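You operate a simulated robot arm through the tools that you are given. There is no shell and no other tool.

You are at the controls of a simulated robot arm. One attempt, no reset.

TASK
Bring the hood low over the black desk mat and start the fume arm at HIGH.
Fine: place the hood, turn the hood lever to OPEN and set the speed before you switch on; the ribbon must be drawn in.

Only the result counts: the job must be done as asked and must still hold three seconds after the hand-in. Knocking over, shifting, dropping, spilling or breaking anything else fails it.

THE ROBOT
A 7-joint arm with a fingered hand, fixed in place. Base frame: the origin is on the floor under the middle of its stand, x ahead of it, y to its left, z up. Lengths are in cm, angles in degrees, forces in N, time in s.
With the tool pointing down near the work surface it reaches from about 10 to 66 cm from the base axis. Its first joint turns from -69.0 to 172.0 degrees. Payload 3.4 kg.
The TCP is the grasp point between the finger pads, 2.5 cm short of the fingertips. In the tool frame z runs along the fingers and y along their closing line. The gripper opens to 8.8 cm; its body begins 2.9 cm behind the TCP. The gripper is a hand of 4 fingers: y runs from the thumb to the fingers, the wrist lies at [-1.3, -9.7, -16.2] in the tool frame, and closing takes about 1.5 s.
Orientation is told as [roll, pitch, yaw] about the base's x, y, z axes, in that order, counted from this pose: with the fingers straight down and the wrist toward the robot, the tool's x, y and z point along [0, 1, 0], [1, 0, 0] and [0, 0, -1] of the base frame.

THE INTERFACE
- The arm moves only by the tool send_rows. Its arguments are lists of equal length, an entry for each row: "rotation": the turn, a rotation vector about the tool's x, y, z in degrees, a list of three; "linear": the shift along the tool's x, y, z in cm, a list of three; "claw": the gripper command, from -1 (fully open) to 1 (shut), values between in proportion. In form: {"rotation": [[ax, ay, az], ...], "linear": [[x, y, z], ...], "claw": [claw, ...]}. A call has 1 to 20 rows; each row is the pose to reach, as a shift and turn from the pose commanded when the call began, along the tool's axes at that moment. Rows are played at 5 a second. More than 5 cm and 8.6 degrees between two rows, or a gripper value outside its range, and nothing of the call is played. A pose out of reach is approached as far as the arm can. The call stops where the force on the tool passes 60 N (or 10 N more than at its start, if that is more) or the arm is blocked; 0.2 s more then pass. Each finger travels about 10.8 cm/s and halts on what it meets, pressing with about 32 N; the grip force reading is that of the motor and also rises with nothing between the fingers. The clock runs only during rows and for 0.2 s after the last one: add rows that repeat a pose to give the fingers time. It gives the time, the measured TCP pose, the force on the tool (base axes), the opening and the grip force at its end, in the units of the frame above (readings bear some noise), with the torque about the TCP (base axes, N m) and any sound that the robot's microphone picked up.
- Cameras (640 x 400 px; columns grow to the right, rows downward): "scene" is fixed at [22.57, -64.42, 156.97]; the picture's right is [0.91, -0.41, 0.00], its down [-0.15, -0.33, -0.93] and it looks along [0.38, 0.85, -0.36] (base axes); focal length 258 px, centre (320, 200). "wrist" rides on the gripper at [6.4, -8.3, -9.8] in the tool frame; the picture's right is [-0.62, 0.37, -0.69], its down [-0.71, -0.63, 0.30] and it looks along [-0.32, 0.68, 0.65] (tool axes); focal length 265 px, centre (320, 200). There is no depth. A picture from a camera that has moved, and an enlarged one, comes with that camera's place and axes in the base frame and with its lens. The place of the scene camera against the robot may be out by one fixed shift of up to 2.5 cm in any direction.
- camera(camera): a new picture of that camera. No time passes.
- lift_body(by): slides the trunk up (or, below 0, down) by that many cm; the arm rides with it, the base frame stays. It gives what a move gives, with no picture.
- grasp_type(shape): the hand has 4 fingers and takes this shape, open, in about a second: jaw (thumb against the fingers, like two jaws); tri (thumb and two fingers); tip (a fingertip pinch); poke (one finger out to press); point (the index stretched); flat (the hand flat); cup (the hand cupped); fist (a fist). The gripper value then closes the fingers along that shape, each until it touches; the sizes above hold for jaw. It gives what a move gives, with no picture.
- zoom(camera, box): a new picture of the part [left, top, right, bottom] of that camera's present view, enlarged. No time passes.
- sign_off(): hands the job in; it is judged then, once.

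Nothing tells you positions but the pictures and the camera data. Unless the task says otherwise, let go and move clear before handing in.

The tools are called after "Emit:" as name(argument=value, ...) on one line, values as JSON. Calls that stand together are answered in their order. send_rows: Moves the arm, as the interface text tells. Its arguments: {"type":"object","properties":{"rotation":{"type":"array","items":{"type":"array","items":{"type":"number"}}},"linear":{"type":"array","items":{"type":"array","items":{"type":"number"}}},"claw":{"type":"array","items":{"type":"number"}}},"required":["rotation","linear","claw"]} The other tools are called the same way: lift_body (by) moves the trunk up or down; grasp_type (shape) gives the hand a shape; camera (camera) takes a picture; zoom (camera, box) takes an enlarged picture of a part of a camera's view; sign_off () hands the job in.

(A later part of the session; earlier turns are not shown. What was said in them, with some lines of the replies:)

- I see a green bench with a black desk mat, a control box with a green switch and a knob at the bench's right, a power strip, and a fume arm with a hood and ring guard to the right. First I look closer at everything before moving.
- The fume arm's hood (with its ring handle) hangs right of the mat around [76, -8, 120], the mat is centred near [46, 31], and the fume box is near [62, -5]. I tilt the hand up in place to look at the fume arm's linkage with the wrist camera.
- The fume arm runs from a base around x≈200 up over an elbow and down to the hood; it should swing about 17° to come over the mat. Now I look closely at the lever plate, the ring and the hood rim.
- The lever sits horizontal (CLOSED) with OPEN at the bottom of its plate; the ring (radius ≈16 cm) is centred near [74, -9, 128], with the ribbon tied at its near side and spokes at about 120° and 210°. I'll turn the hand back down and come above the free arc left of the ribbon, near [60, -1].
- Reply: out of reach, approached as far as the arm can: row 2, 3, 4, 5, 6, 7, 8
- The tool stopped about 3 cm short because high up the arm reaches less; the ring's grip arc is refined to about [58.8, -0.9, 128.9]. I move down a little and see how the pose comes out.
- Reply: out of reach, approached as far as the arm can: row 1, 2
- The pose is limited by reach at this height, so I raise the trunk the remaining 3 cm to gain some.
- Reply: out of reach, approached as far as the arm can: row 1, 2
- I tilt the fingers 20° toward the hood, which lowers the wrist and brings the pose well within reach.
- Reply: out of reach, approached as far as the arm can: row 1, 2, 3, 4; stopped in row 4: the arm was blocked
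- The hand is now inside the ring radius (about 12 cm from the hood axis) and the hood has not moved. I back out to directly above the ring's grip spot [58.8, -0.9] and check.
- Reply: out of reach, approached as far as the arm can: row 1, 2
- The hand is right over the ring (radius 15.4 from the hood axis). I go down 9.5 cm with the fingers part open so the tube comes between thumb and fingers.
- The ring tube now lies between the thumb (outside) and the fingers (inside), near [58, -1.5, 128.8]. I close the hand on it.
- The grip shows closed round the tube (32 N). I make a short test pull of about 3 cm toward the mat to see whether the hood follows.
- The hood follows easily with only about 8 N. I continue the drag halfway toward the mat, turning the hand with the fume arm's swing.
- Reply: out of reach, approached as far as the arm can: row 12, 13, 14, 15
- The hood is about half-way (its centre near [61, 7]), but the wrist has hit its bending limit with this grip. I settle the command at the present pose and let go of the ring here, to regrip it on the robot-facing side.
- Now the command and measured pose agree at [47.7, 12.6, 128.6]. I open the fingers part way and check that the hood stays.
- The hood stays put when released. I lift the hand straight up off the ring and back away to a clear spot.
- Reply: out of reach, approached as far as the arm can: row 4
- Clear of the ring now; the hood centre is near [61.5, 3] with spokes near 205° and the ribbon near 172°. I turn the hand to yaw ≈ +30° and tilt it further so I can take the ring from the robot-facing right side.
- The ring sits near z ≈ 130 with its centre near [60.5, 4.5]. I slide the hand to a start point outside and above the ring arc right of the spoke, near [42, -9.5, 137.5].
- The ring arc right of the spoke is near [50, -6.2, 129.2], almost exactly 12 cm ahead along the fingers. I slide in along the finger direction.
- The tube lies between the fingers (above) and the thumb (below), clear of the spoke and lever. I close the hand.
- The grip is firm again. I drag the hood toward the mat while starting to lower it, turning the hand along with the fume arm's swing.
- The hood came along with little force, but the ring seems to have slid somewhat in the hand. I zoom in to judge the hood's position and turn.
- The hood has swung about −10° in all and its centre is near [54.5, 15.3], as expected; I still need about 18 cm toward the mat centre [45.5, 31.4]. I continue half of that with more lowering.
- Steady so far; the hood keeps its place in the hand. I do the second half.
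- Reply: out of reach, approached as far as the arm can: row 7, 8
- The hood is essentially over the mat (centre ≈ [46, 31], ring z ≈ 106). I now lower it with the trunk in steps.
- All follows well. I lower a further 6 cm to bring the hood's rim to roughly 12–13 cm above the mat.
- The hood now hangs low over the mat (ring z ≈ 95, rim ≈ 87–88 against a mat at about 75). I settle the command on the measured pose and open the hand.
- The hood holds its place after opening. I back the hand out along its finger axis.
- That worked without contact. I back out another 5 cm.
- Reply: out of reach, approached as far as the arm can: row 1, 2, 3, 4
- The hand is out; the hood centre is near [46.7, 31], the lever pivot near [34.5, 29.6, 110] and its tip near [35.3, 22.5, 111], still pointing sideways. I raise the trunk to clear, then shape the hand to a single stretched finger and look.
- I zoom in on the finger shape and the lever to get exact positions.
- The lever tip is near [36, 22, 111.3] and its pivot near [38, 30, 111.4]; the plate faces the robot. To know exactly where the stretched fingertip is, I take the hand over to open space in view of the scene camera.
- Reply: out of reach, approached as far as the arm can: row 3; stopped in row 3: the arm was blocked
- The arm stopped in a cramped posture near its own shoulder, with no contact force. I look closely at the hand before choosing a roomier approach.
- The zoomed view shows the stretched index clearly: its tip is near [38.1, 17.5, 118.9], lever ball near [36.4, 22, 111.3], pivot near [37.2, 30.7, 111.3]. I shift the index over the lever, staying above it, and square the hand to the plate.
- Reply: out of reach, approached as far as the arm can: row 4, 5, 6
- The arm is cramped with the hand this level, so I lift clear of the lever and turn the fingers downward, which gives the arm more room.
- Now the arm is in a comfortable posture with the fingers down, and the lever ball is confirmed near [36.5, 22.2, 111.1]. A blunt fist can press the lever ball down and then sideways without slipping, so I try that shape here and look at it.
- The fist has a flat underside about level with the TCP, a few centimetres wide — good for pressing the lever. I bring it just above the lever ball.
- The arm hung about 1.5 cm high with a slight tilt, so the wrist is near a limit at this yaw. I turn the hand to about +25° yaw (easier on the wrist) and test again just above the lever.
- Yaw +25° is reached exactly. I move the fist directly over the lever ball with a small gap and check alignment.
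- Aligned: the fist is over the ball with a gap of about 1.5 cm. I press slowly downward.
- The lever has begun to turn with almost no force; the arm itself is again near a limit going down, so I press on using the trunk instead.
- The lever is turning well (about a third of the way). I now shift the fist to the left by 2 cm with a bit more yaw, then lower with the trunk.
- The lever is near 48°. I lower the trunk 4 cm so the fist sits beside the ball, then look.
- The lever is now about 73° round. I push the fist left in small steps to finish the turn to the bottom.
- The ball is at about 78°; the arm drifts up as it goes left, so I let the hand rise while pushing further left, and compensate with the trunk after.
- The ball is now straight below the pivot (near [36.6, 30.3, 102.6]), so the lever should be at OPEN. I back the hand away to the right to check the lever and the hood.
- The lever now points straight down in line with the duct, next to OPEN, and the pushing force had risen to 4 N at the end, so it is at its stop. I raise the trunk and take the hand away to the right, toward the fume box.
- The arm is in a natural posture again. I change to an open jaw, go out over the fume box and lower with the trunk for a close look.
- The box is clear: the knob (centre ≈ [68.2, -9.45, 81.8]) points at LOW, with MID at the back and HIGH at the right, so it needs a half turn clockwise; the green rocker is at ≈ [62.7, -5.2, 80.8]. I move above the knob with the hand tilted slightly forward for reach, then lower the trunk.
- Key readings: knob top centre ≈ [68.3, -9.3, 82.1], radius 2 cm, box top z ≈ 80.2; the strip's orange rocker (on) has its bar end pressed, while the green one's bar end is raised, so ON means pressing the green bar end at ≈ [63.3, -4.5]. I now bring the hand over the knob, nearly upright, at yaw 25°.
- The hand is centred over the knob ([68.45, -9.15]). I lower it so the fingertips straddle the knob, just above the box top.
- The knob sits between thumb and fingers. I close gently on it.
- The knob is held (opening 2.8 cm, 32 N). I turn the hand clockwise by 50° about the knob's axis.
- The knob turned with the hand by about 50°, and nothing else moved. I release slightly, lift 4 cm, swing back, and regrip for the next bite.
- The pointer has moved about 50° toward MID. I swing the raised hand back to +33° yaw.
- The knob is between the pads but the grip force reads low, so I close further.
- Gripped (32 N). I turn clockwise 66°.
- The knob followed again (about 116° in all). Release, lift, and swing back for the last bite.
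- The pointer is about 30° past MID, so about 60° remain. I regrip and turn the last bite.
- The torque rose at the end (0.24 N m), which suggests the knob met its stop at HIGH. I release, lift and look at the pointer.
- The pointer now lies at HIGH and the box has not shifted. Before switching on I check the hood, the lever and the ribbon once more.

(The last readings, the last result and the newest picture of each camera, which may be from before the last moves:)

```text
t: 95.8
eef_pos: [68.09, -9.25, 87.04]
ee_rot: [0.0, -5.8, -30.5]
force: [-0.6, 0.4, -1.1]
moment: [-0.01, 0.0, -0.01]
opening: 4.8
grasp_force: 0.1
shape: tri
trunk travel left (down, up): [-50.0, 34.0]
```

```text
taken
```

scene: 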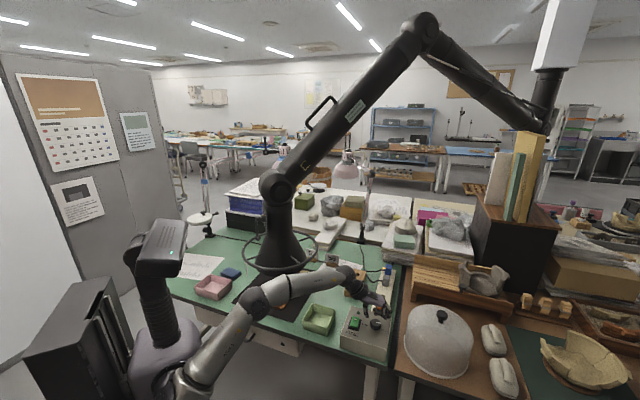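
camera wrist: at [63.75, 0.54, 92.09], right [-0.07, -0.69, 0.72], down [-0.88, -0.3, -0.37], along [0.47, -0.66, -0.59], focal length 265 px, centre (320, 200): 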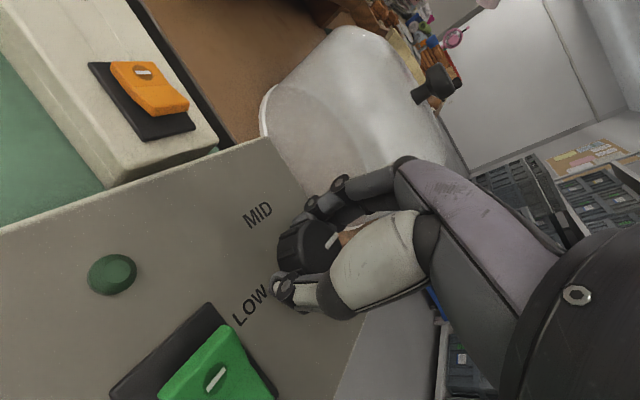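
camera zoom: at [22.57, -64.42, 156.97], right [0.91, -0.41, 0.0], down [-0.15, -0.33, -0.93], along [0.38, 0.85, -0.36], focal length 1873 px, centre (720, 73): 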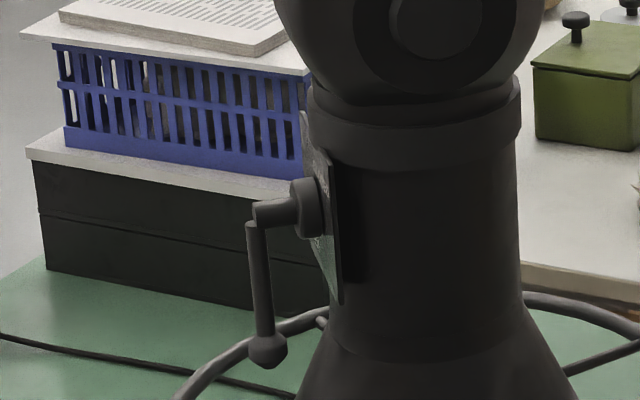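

The lever hangs straight down in line with the duct, the hood is centred over the mat and the ribbon hangs free. Next I lift off the knob, move above the rocker and shape one finger for pressing.

Emit:
send_rows(rotation=[[0, 0, 0], [0, 0.6, -6], [0, 1.2, -12], [0, 1.8, -18], [0, 2.4, -24], [0, 3.1, -30.3], [0, 3.1, -30.3]], linear=[[0, 0.2, -2.5], [0, 0.4, -5], [0.06, -2, -7], [0.06, -4, -8.8], [0.06, -6, -8.8], [0.06, -7.4, -8.8], [0.06, -7.4, -8.8]], claw=[-0.1, -0.1, -0.3, -0.5, -0.8, -1, -1])

Emit:
grasp_type(shape="poke")

Emit:
zoom(camera="scene", box=[325, 260, 395, 340])

Emit:
camera(camera="wrist")

```text
t: 97.4
eef_pos: [61.02, -4.95, 94.98]
ee_rot: [-0.1, -5.8, 0.2]
force: [0.7, 0.3, -0.9]
moment: [-0.01, -0.01, 0.03]
opening: 8.75
grasp_force: 0.1
shape: tri
trunk travel left (down, up): [-50.0, 34.0]
```

```text
t: 98.3
eef_pos: [61.06, -4.94, 94.99]
ee_rot: [0.0, -5.8, 0.1]
force: [-0.4, 1.0, 0.2]
moment: [-0.01, 0.04, 0.01]
opening: 0.01
grasp_force: 0.0
shape: poke
trunk travel left (down, up): [-50.0, 34.0]
```

```text
5.00 times, centred on (360, 300) of scene
camera zoom: at [22.57, -64.42, 156.97], right [0.91, -0.41, 0.0], down [-0.15, -0.33, -0.93], along [0.38, 0.85, -0.36], focal length 1288 px, centre (120, -300)
```

zoom: 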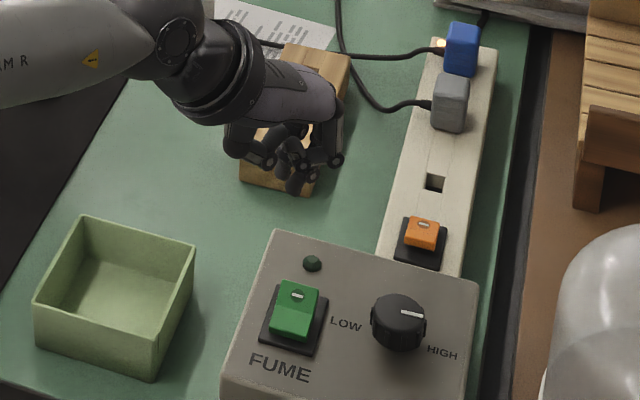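

```text
taken
camera wrist: at [51.87, 1.4, 103.99], right [0.3, -0.62, 0.73], down [-0.6, -0.71, -0.37], along [0.75, -0.32, -0.58], focal length 265 px, centre (320, 200)
```

wrist: 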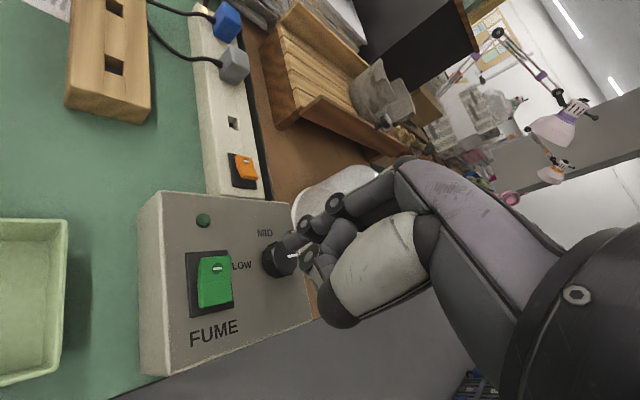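

Emit:
zoom(camera="scene", box=[335, 265, 375, 305])

Emit:
zoom(camera="wrist", box=[230, 150, 450, 340])

```text
10.00 times, centred on (355, 285) of scene
camera zoom: at [22.57, -64.42, 156.97], right [0.91, -0.41, 0.0], down [-0.15, -0.33, -0.93], along [0.38, 0.85, -0.36], focal length 2575 px, centre (-30, -650)
```

zoom: 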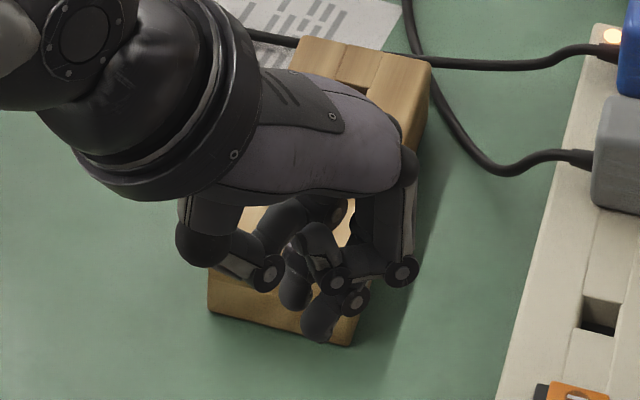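

```text
2.11 times, centred on (340, 245) of wrist
camera zoom: at [51.87, 1.4, 103.99], right [0.3, -0.62, 0.73], down [-0.6, -0.71, -0.37], along [0.75, -0.32, -0.58], focal length 559 px, centre (278, 105)
```

zoom: 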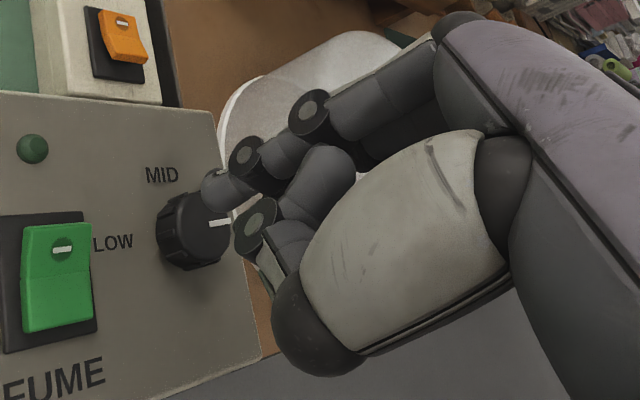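

The poke fingertip is at about [62.1, -4.6, 91.6], i.e. 3.4 cm below the TCP. I lower it to just above the green rocker's bar end at [63.3, -4.5, 81.3] and check.

Emit:
send_rows(rotation=[[0, 0, 0], [0, 0, 0], [0, 0, 0], [0, 0, 0], [0, 0, 0]], linear=[[0.03, 0.08, 2.2], [0.05, 0.17, 4.3], [0.08, 0.25, 6.5], [0.1, 0.335, 8.5], [0.1, 0.335, 8.5]], claw=[1, 1, 1, 1, 1])

Emit:
zoom(camera="scene", box=[335, 285, 395, 340])

Emit:
zoom(camera="wrist", box=[180, 150, 400, 340])

```text
t: 99.5
eef_pos: [62.38, -4.82, 86.52]
ee_rot: [-0.2, -5.8, -0.1]
force: [0.1, -0.7, 0.0]
moment: [-0.02, 0.01, -0.01]
opening: 0.02
grasp_force: 32.3
shape: jaw
trunk travel left (down, up): [-50.0, 34.0]
```

```text
7.27 times, centred on (365, 312) of scene
camera zoom: at [22.57, -64.42, 156.97], right [0.91, -0.41, 0.0], down [-0.15, -0.33, -0.93], along [0.38, 0.85, -0.36], focal length 1873 px, centre (-7, -618)
```

zoom: 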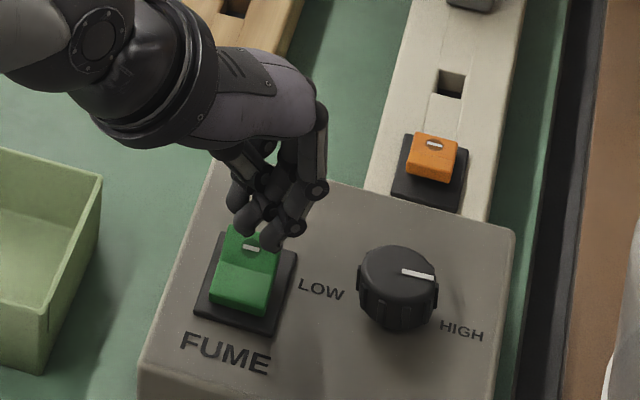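

```text
2.11 times, centred on (290, 245) of wrist
camera zoom: at [53.08, 1.52, 95.47], right [0.3, -0.62, 0.73], down [-0.6, -0.71, -0.37], along [0.75, -0.33, -0.58], focal length 559 px, centre (383, 105)
```

zoom: 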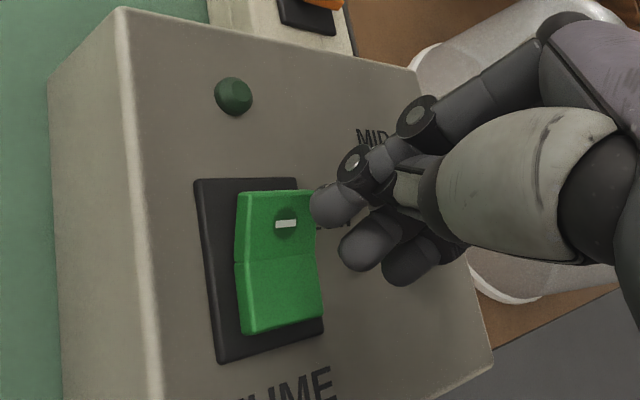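

The claw value closed the hand into a jaw, so I lift 4 cm, restore the poke shape, and use the open value with it from now on.

Emit:
send_rows(rotation=[[0, 0, 0], [0, 0, 0], [0, 0, 0]], linear=[[0, 0, -2], [0, 0, -4.5], [0, 0, -4.5]], claw=[1, 1, 1])

Emit:
grasp_type(shape="poke")

Emit:
send_rows(rotation=[[0, 0, 0], [0, 0, 0]], linear=[[0, 0, 0.3], [0, 0, 0.5]], claw=[-1, -1])

Emit:
zoom(camera="scene", box=[335, 275, 395, 340])

Emit:
zoom(camera="wrist", box=[180, 150, 400, 340])

```text
t: 100.3
eef_pos: [62.0, -4.82, 90.98]
ee_rot: [0.0, -5.7, 0.0]
force: [-0.7, 0.2, -0.4]
moment: [0.03, 0.01, 0.0]
opening: 0.0
grasp_force: 32.3
shape: jaw
trunk travel left (down, up): [-50.0, 34.0]
```

```text
t: 101.2
eef_pos: [61.9, -4.7, 91.15]
ee_rot: [0.0, -5.9, 0.0]
force: [-0.5, -0.7, -0.2]
moment: [-0.04, 0.0, 0.01]
opening: 0.0
grasp_force: 0.1
shape: poke
trunk travel left (down, up): [-50.0, 34.0]
```

```text
t: 101.8
eef_pos: [61.9, -4.91, 90.57]
ee_rot: [0.0, -5.8, 0.0]
force: [1.3, 0.1, 0.1]
moment: [-0.01, -0.02, -0.03]
opening: 0.01
grasp_force: 0.1
shape: poke
trunk travel left (down, up): [-50.0, 34.0]
```

```text
6.15 times, centred on (365, 308) of scene
camera zoom: at [22.57, -64.42, 156.97], right [0.91, -0.41, 0.0], down [-0.15, -0.33, -0.93], along [0.38, 0.85, -0.36], focal length 1585 px, centre (43, -462)
```

zoom: 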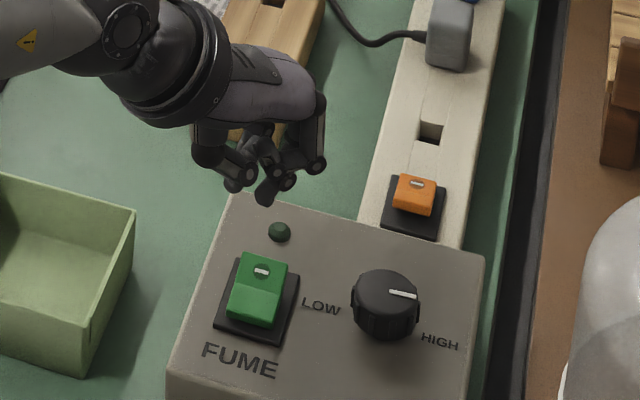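

```text
2.11 times, centred on (290, 245) of wrist
camera zoom: at [52.7, 1.47, 99.52], right [0.3, -0.62, 0.73], down [-0.6, -0.71, -0.37], along [0.75, -0.32, -0.58], focal length 559 px, centre (383, 105)
```

zoom: 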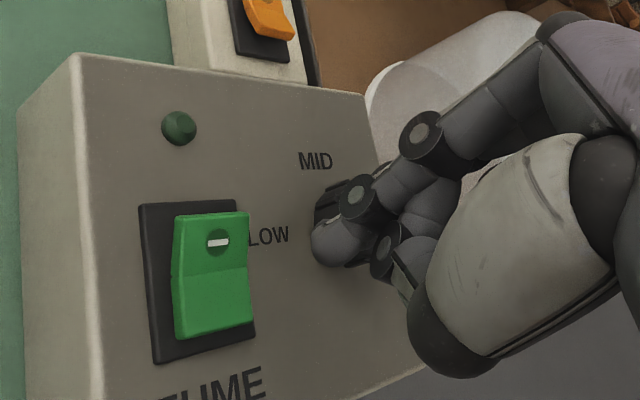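

The poke finger holds its shape now; its tip is about 0.7 cm right of and 3.3 cm below the TCP. The bar end is at ≈ [63.0, -4.6, 81.8]; I bring the tip about 1 cm above it.

Emit:
send_rows(rotation=[[0, 0, 0], [0, 0, 0], [0, 0, 0], [0, 0, 0]], linear=[[0.5, 0.3, 1.5], [1.09, 0.66, 3], [1.09, 0.66, 4.3], [1.09, 0.66, 4.3]], claw=[-1, -1, -1, -1])

Emit:
zoom(camera="scene", box=[335, 285, 385, 335])

Emit:
zoom(camera="wrist", box=[180, 150, 400, 340])

```text
t: 102.8
eef_pos: [62.97, -3.86, 86.29]
ee_rot: [0.0, -5.8, 0.1]
force: [0.2, 0.8, 0.5]
moment: [-0.02, 0.01, 0.01]
opening: 0.02
grasp_force: 0.0
shape: poke
trunk travel left (down, up): [-50.0, 34.0]
```

```text
8.00 times, centred on (360, 310) of scene
camera zoom: at [22.57, -64.42, 156.97], right [0.91, -0.41, 0.0], down [-0.15, -0.33, -0.93], along [0.38, 0.85, -0.36], focal length 2060 px, centre (0, -680)
```

zoom: 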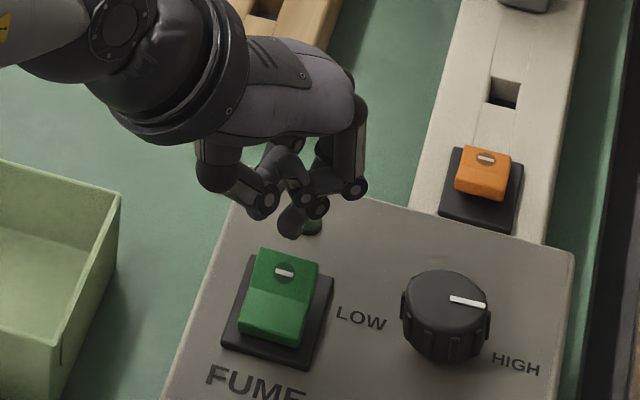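

```text
2.11 times, centred on (290, 245) of wrist
camera zoom: at [53.73, 2.59, 95.26], right [0.3, -0.62, 0.73], down [-0.6, -0.71, -0.37], along [0.75, -0.33, -0.58], focal length 559 px, centre (383, 105)
```

zoom: 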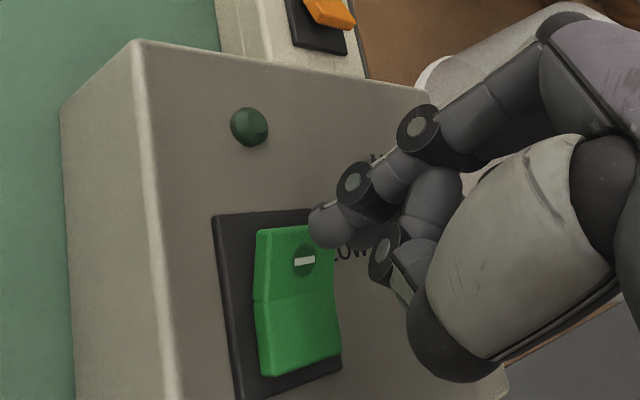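

The fingertip is just behind the bar, about 1 cm up. I shift it slightly toward the bar and press down in small steps.

Emit:
send_rows(rotation=[[0, 0, 0], [0, 0, 0], [0, 0, 0], [0, 0, 0], [0, 0, 0], [0, 0, 0], [0, 0, 0]], linear=[[-0.3, -0.3, -0.03], [-0.3, -0.38, 0.77], [-0.3, -0.42, 1.16], [-0.3, -0.45, 1.46], [-0.3, -0.48, 1.76], [-0.3, -0.5, 1.95], [-0.3, -0.5, 1.95]], claw=[-1, -1, -1, -1, -1, -1, -1])

Emit:
zoom(camera="scene", box=[335, 285, 385, 335])

Emit:
zoom(camera="wrist", box=[180, 150, 400, 340])

```text
t: 104.4
eef_pos: [62.73, -4.18, 84.37]
ee_rot: [-0.1, -5.9, -0.1]
force: [0.8, 0.8, 0.5]
moment: [0.03, -0.05, -0.03]
opening: 0.0
grasp_force: 0.1
shape: poke
trunk travel left (down, up): [-50.0, 34.0]
```

```text
8.00 times, centred on (360, 310) of scene
camera zoom: at [22.57, -64.42, 156.97], right [0.91, -0.41, 0.0], down [-0.15, -0.33, -0.93], along [0.38, 0.85, -0.36], focal length 2060 px, centre (0, -680)
```

zoom: 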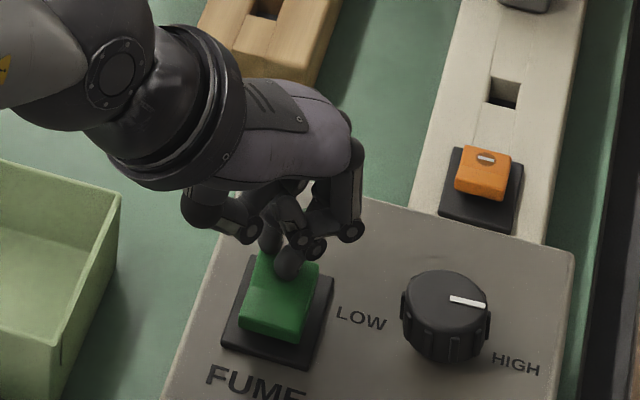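

```text
2.11 times, centred on (290, 245) of wrist
camera zoom: at [53.45, 2.22, 93.33], right [0.3, -0.62, 0.73], down [-0.6, -0.71, -0.37], along [0.75, -0.32, -0.58], focal length 559 px, centre (383, 105)
```

zoom: 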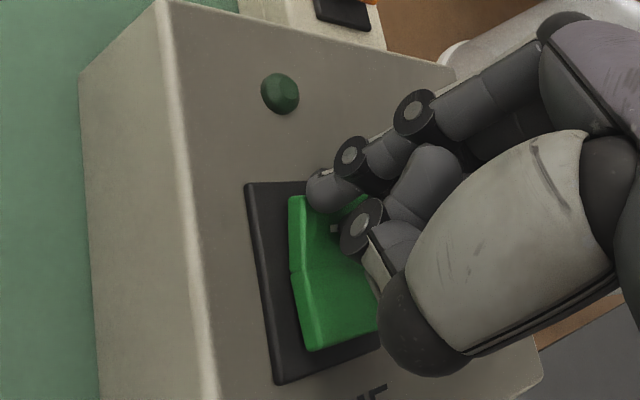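

No contact force yet. I continue pressing down in small steps.

Emit:
send_rows(rotation=[[0, 0, 0], [0, 0, 0], [0, 0, 0], [0, 0, 0]], linear=[[0, -0.02, 0.2], [0, -0.04, 0.4], [0, -0.06, 0.6], [0, -0.06, 0.6]], claw=[-1, -1, -1, -1])

Emit:
zoom(camera="wrist", box=[180, 150, 400, 340])

Emit:
zoom(camera="scene", box=[335, 285, 385, 335])

```text
t: 105.4
eef_pos: [62.7, -4.18, 84.2]
ee_rot: [0.0, -6.2, 0.0]
force: [3.8, -0.7, 12.6]
moment: [-0.16, -0.12, 0.07]
opening: 0.01
grasp_force: 0.0
shape: poke
trunk travel left (down, up): [-50.0, 34.0]
```

```text
2.11 times, centred on (290, 245) of wrist
camera zoom: at [53.4, 2.24, 92.98], right [0.29, -0.62, 0.73], down [-0.59, -0.71, -0.37], along [0.75, -0.33, -0.58], focal length 559 px, centre (383, 105)
```

zoom: 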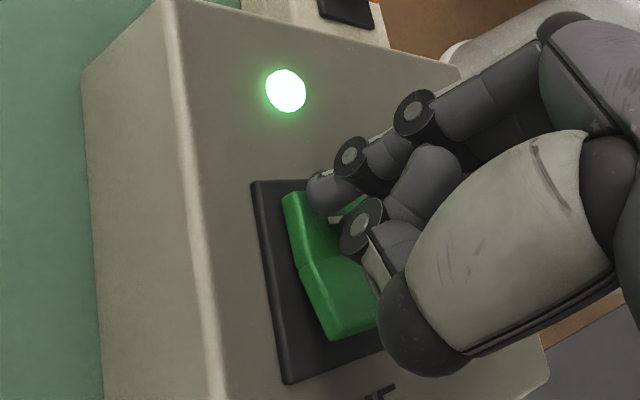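

```text
8.00 times, centred on (360, 310) of scene
camera zoom: at [22.57, -64.42, 156.97], right [0.91, -0.41, 0.0], down [-0.15, -0.33, -0.93], along [0.38, 0.85, -0.36], focal length 2060 px, centre (0, -680)
```

zoom: 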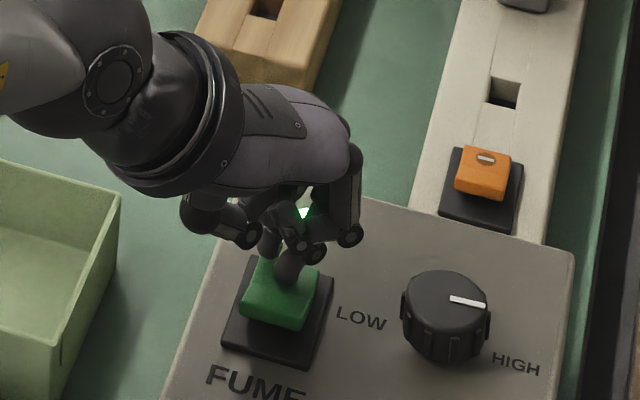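

The indicator lamp lit up green: the rocker has tipped to ON. I lift the finger straight up and check the ribbon.

Emit:
send_rows(rotation=[[0, 0, 0], [0, 0, 0], [0, 0, 0], [0, 0, 0], [0, 0, 0]], linear=[[0, 0.1, -1], [0, 0.25, -2.5], [0, 0.5, -5], [0, 0.9, -9], [0, 1.2, -12]], claw=[-1, -1, -1, -1, -1])

Emit:
camera(camera="scene")

Emit:
zoom(camera="scene", box=[220, 190, 330, 300])

Emit:
zoom(camera="scene", box=[335, 285, 395, 340])

```text
t: 106.6
eef_pos: [62.6, -4.22, 95.86]
ee_rot: [-0.1, -5.8, -0.1]
force: [-0.2, -0.1, 0.1]
moment: [0.01, -0.03, -0.04]
opening: 0.03
grasp_force: 0.1
shape: poke
trunk travel left (down, up): [-50.0, 34.0]
```

```text
taken
```

scene: 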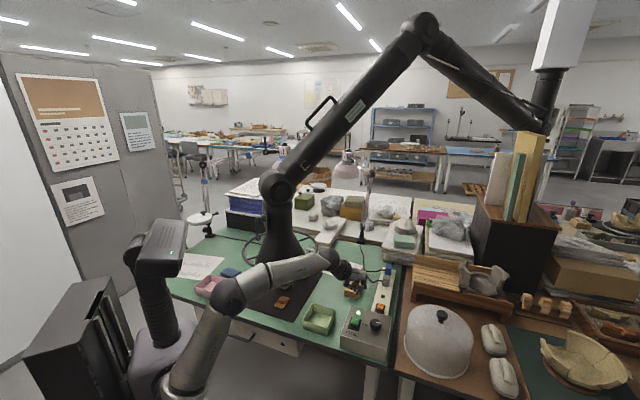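

```text
3.64 times, centred on (275, 245) of scene
camera zoom: at [22.57, -64.42, 156.97], right [0.91, -0.41, 0.0], down [-0.15, -0.33, -0.93], along [0.38, 0.85, -0.36], focal length 936 px, centre (484, 36)
```

zoom: 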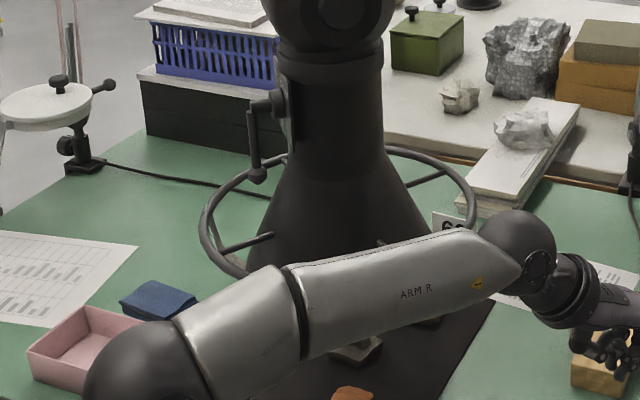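

```text
7.27 times, centred on (365, 312) of scene
camera zoom: at [22.57, -64.42, 156.97], right [0.91, -0.41, 0.0], down [-0.15, -0.33, -0.93], along [0.38, 0.85, -0.36], focal length 1873 px, centre (-7, -618)
```

zoom: 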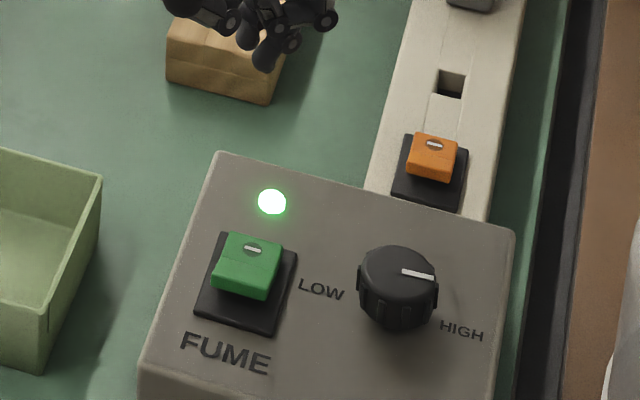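

The lamp is lit, the knob is at HIGH, and the ribbon no longer hangs down outside the ring. I raise the arm clear and take a look at the ribbon under the hood.

Emit:
lift_body(by=25)

Emit:
camera(camera="scene")

Emit:
zoom(camera="scene", box=[220, 190, 340, 310])

Emit:
camera(camera="wrist")

```text
t: 109.2
eef_pos: [62.57, -4.27, 120.67]
ee_rot: [0.1, -5.8, 0.0]
force: [0.6, -0.1, 0.3]
moment: [-0.02, -0.01, 0.01]
opening: 0.0
grasp_force: 0.0
shape: poke
trunk travel left (down, up): [-75.0, 9.0]
```

```text
taken
```

scene: 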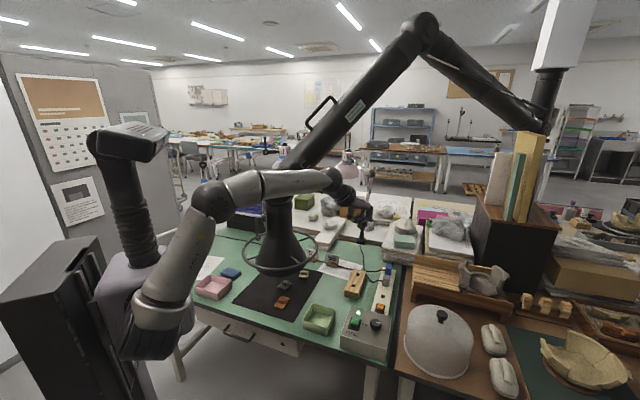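

```text
3.33 times, centred on (280, 250) of scene
camera zoom: at [22.57, -64.42, 156.97], right [0.91, -0.41, 0.0], down [-0.15, -0.33, -0.93], along [0.38, 0.85, -0.36], focal length 858 px, centre (453, 33)
```

zoom: 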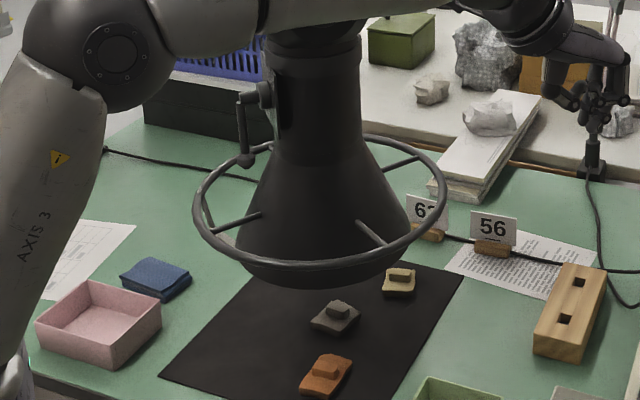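

```text
taken
camera wrist: at [53.33, 2.1, 129.69], right [0.3, -0.62, 0.73], down [-0.6, -0.71, -0.37], along [0.75, -0.32, -0.58], focal length 265 px, centre (320, 200)
```

wrist: 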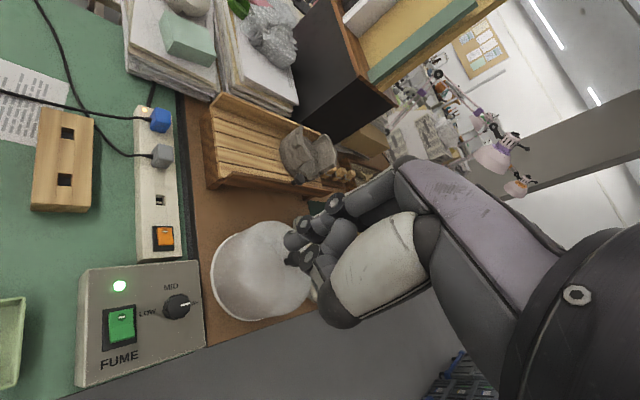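

Emit:
zoom(camera="scene", box=[235, 225, 310, 285])

```text
6.67 times, centred on (272, 255) of scene
camera zoom: at [22.57, -64.42, 156.97], right [0.91, -0.41, 0.0], down [-0.15, -0.33, -0.93], along [0.38, 0.85, -0.36], focal length 1717 px, centre (637, -167)
```

zoom: 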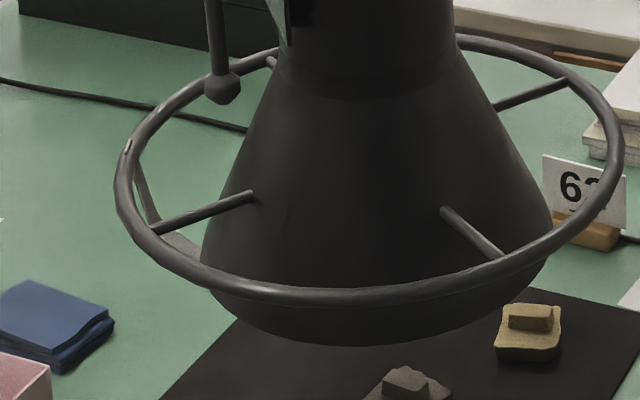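

Everything reads as asked: the ribbon is drawn under the rim into the hood, the lamp is lit, the knob is at HIGH and the lever is down at OPEN. The hood hangs low and centred over the mat, about 12–13 cm up, and nothing else looks moved. The hand is well clear, so I hand the job in.

Emit:
sign_off()

```text
The job is handed in.
```

The job is handed in. The fume arm is running at HIGH with the hood low over the black desk mat, and the ribbon is drawn in under the rim.

- **Hood:** its centre is within about 3.5 cm of the mat's centre. The rim hangs about 12–13 cm above the mat; the task gave no figure for "low", so that height was my judgement.
- **Lever:** it points straight down at OPEN. The pushing force rose at the end of the turn, so I took it to be at its stop.
- **Speed:** the knob points at HIGH, where it met resistance.
- **Switch:** I switched on only after the hood, lever and speed were set. The green lamp on the box is lit.

In the last pictures nothing else looked moved, and the hand was clear of the bench before I handed in.
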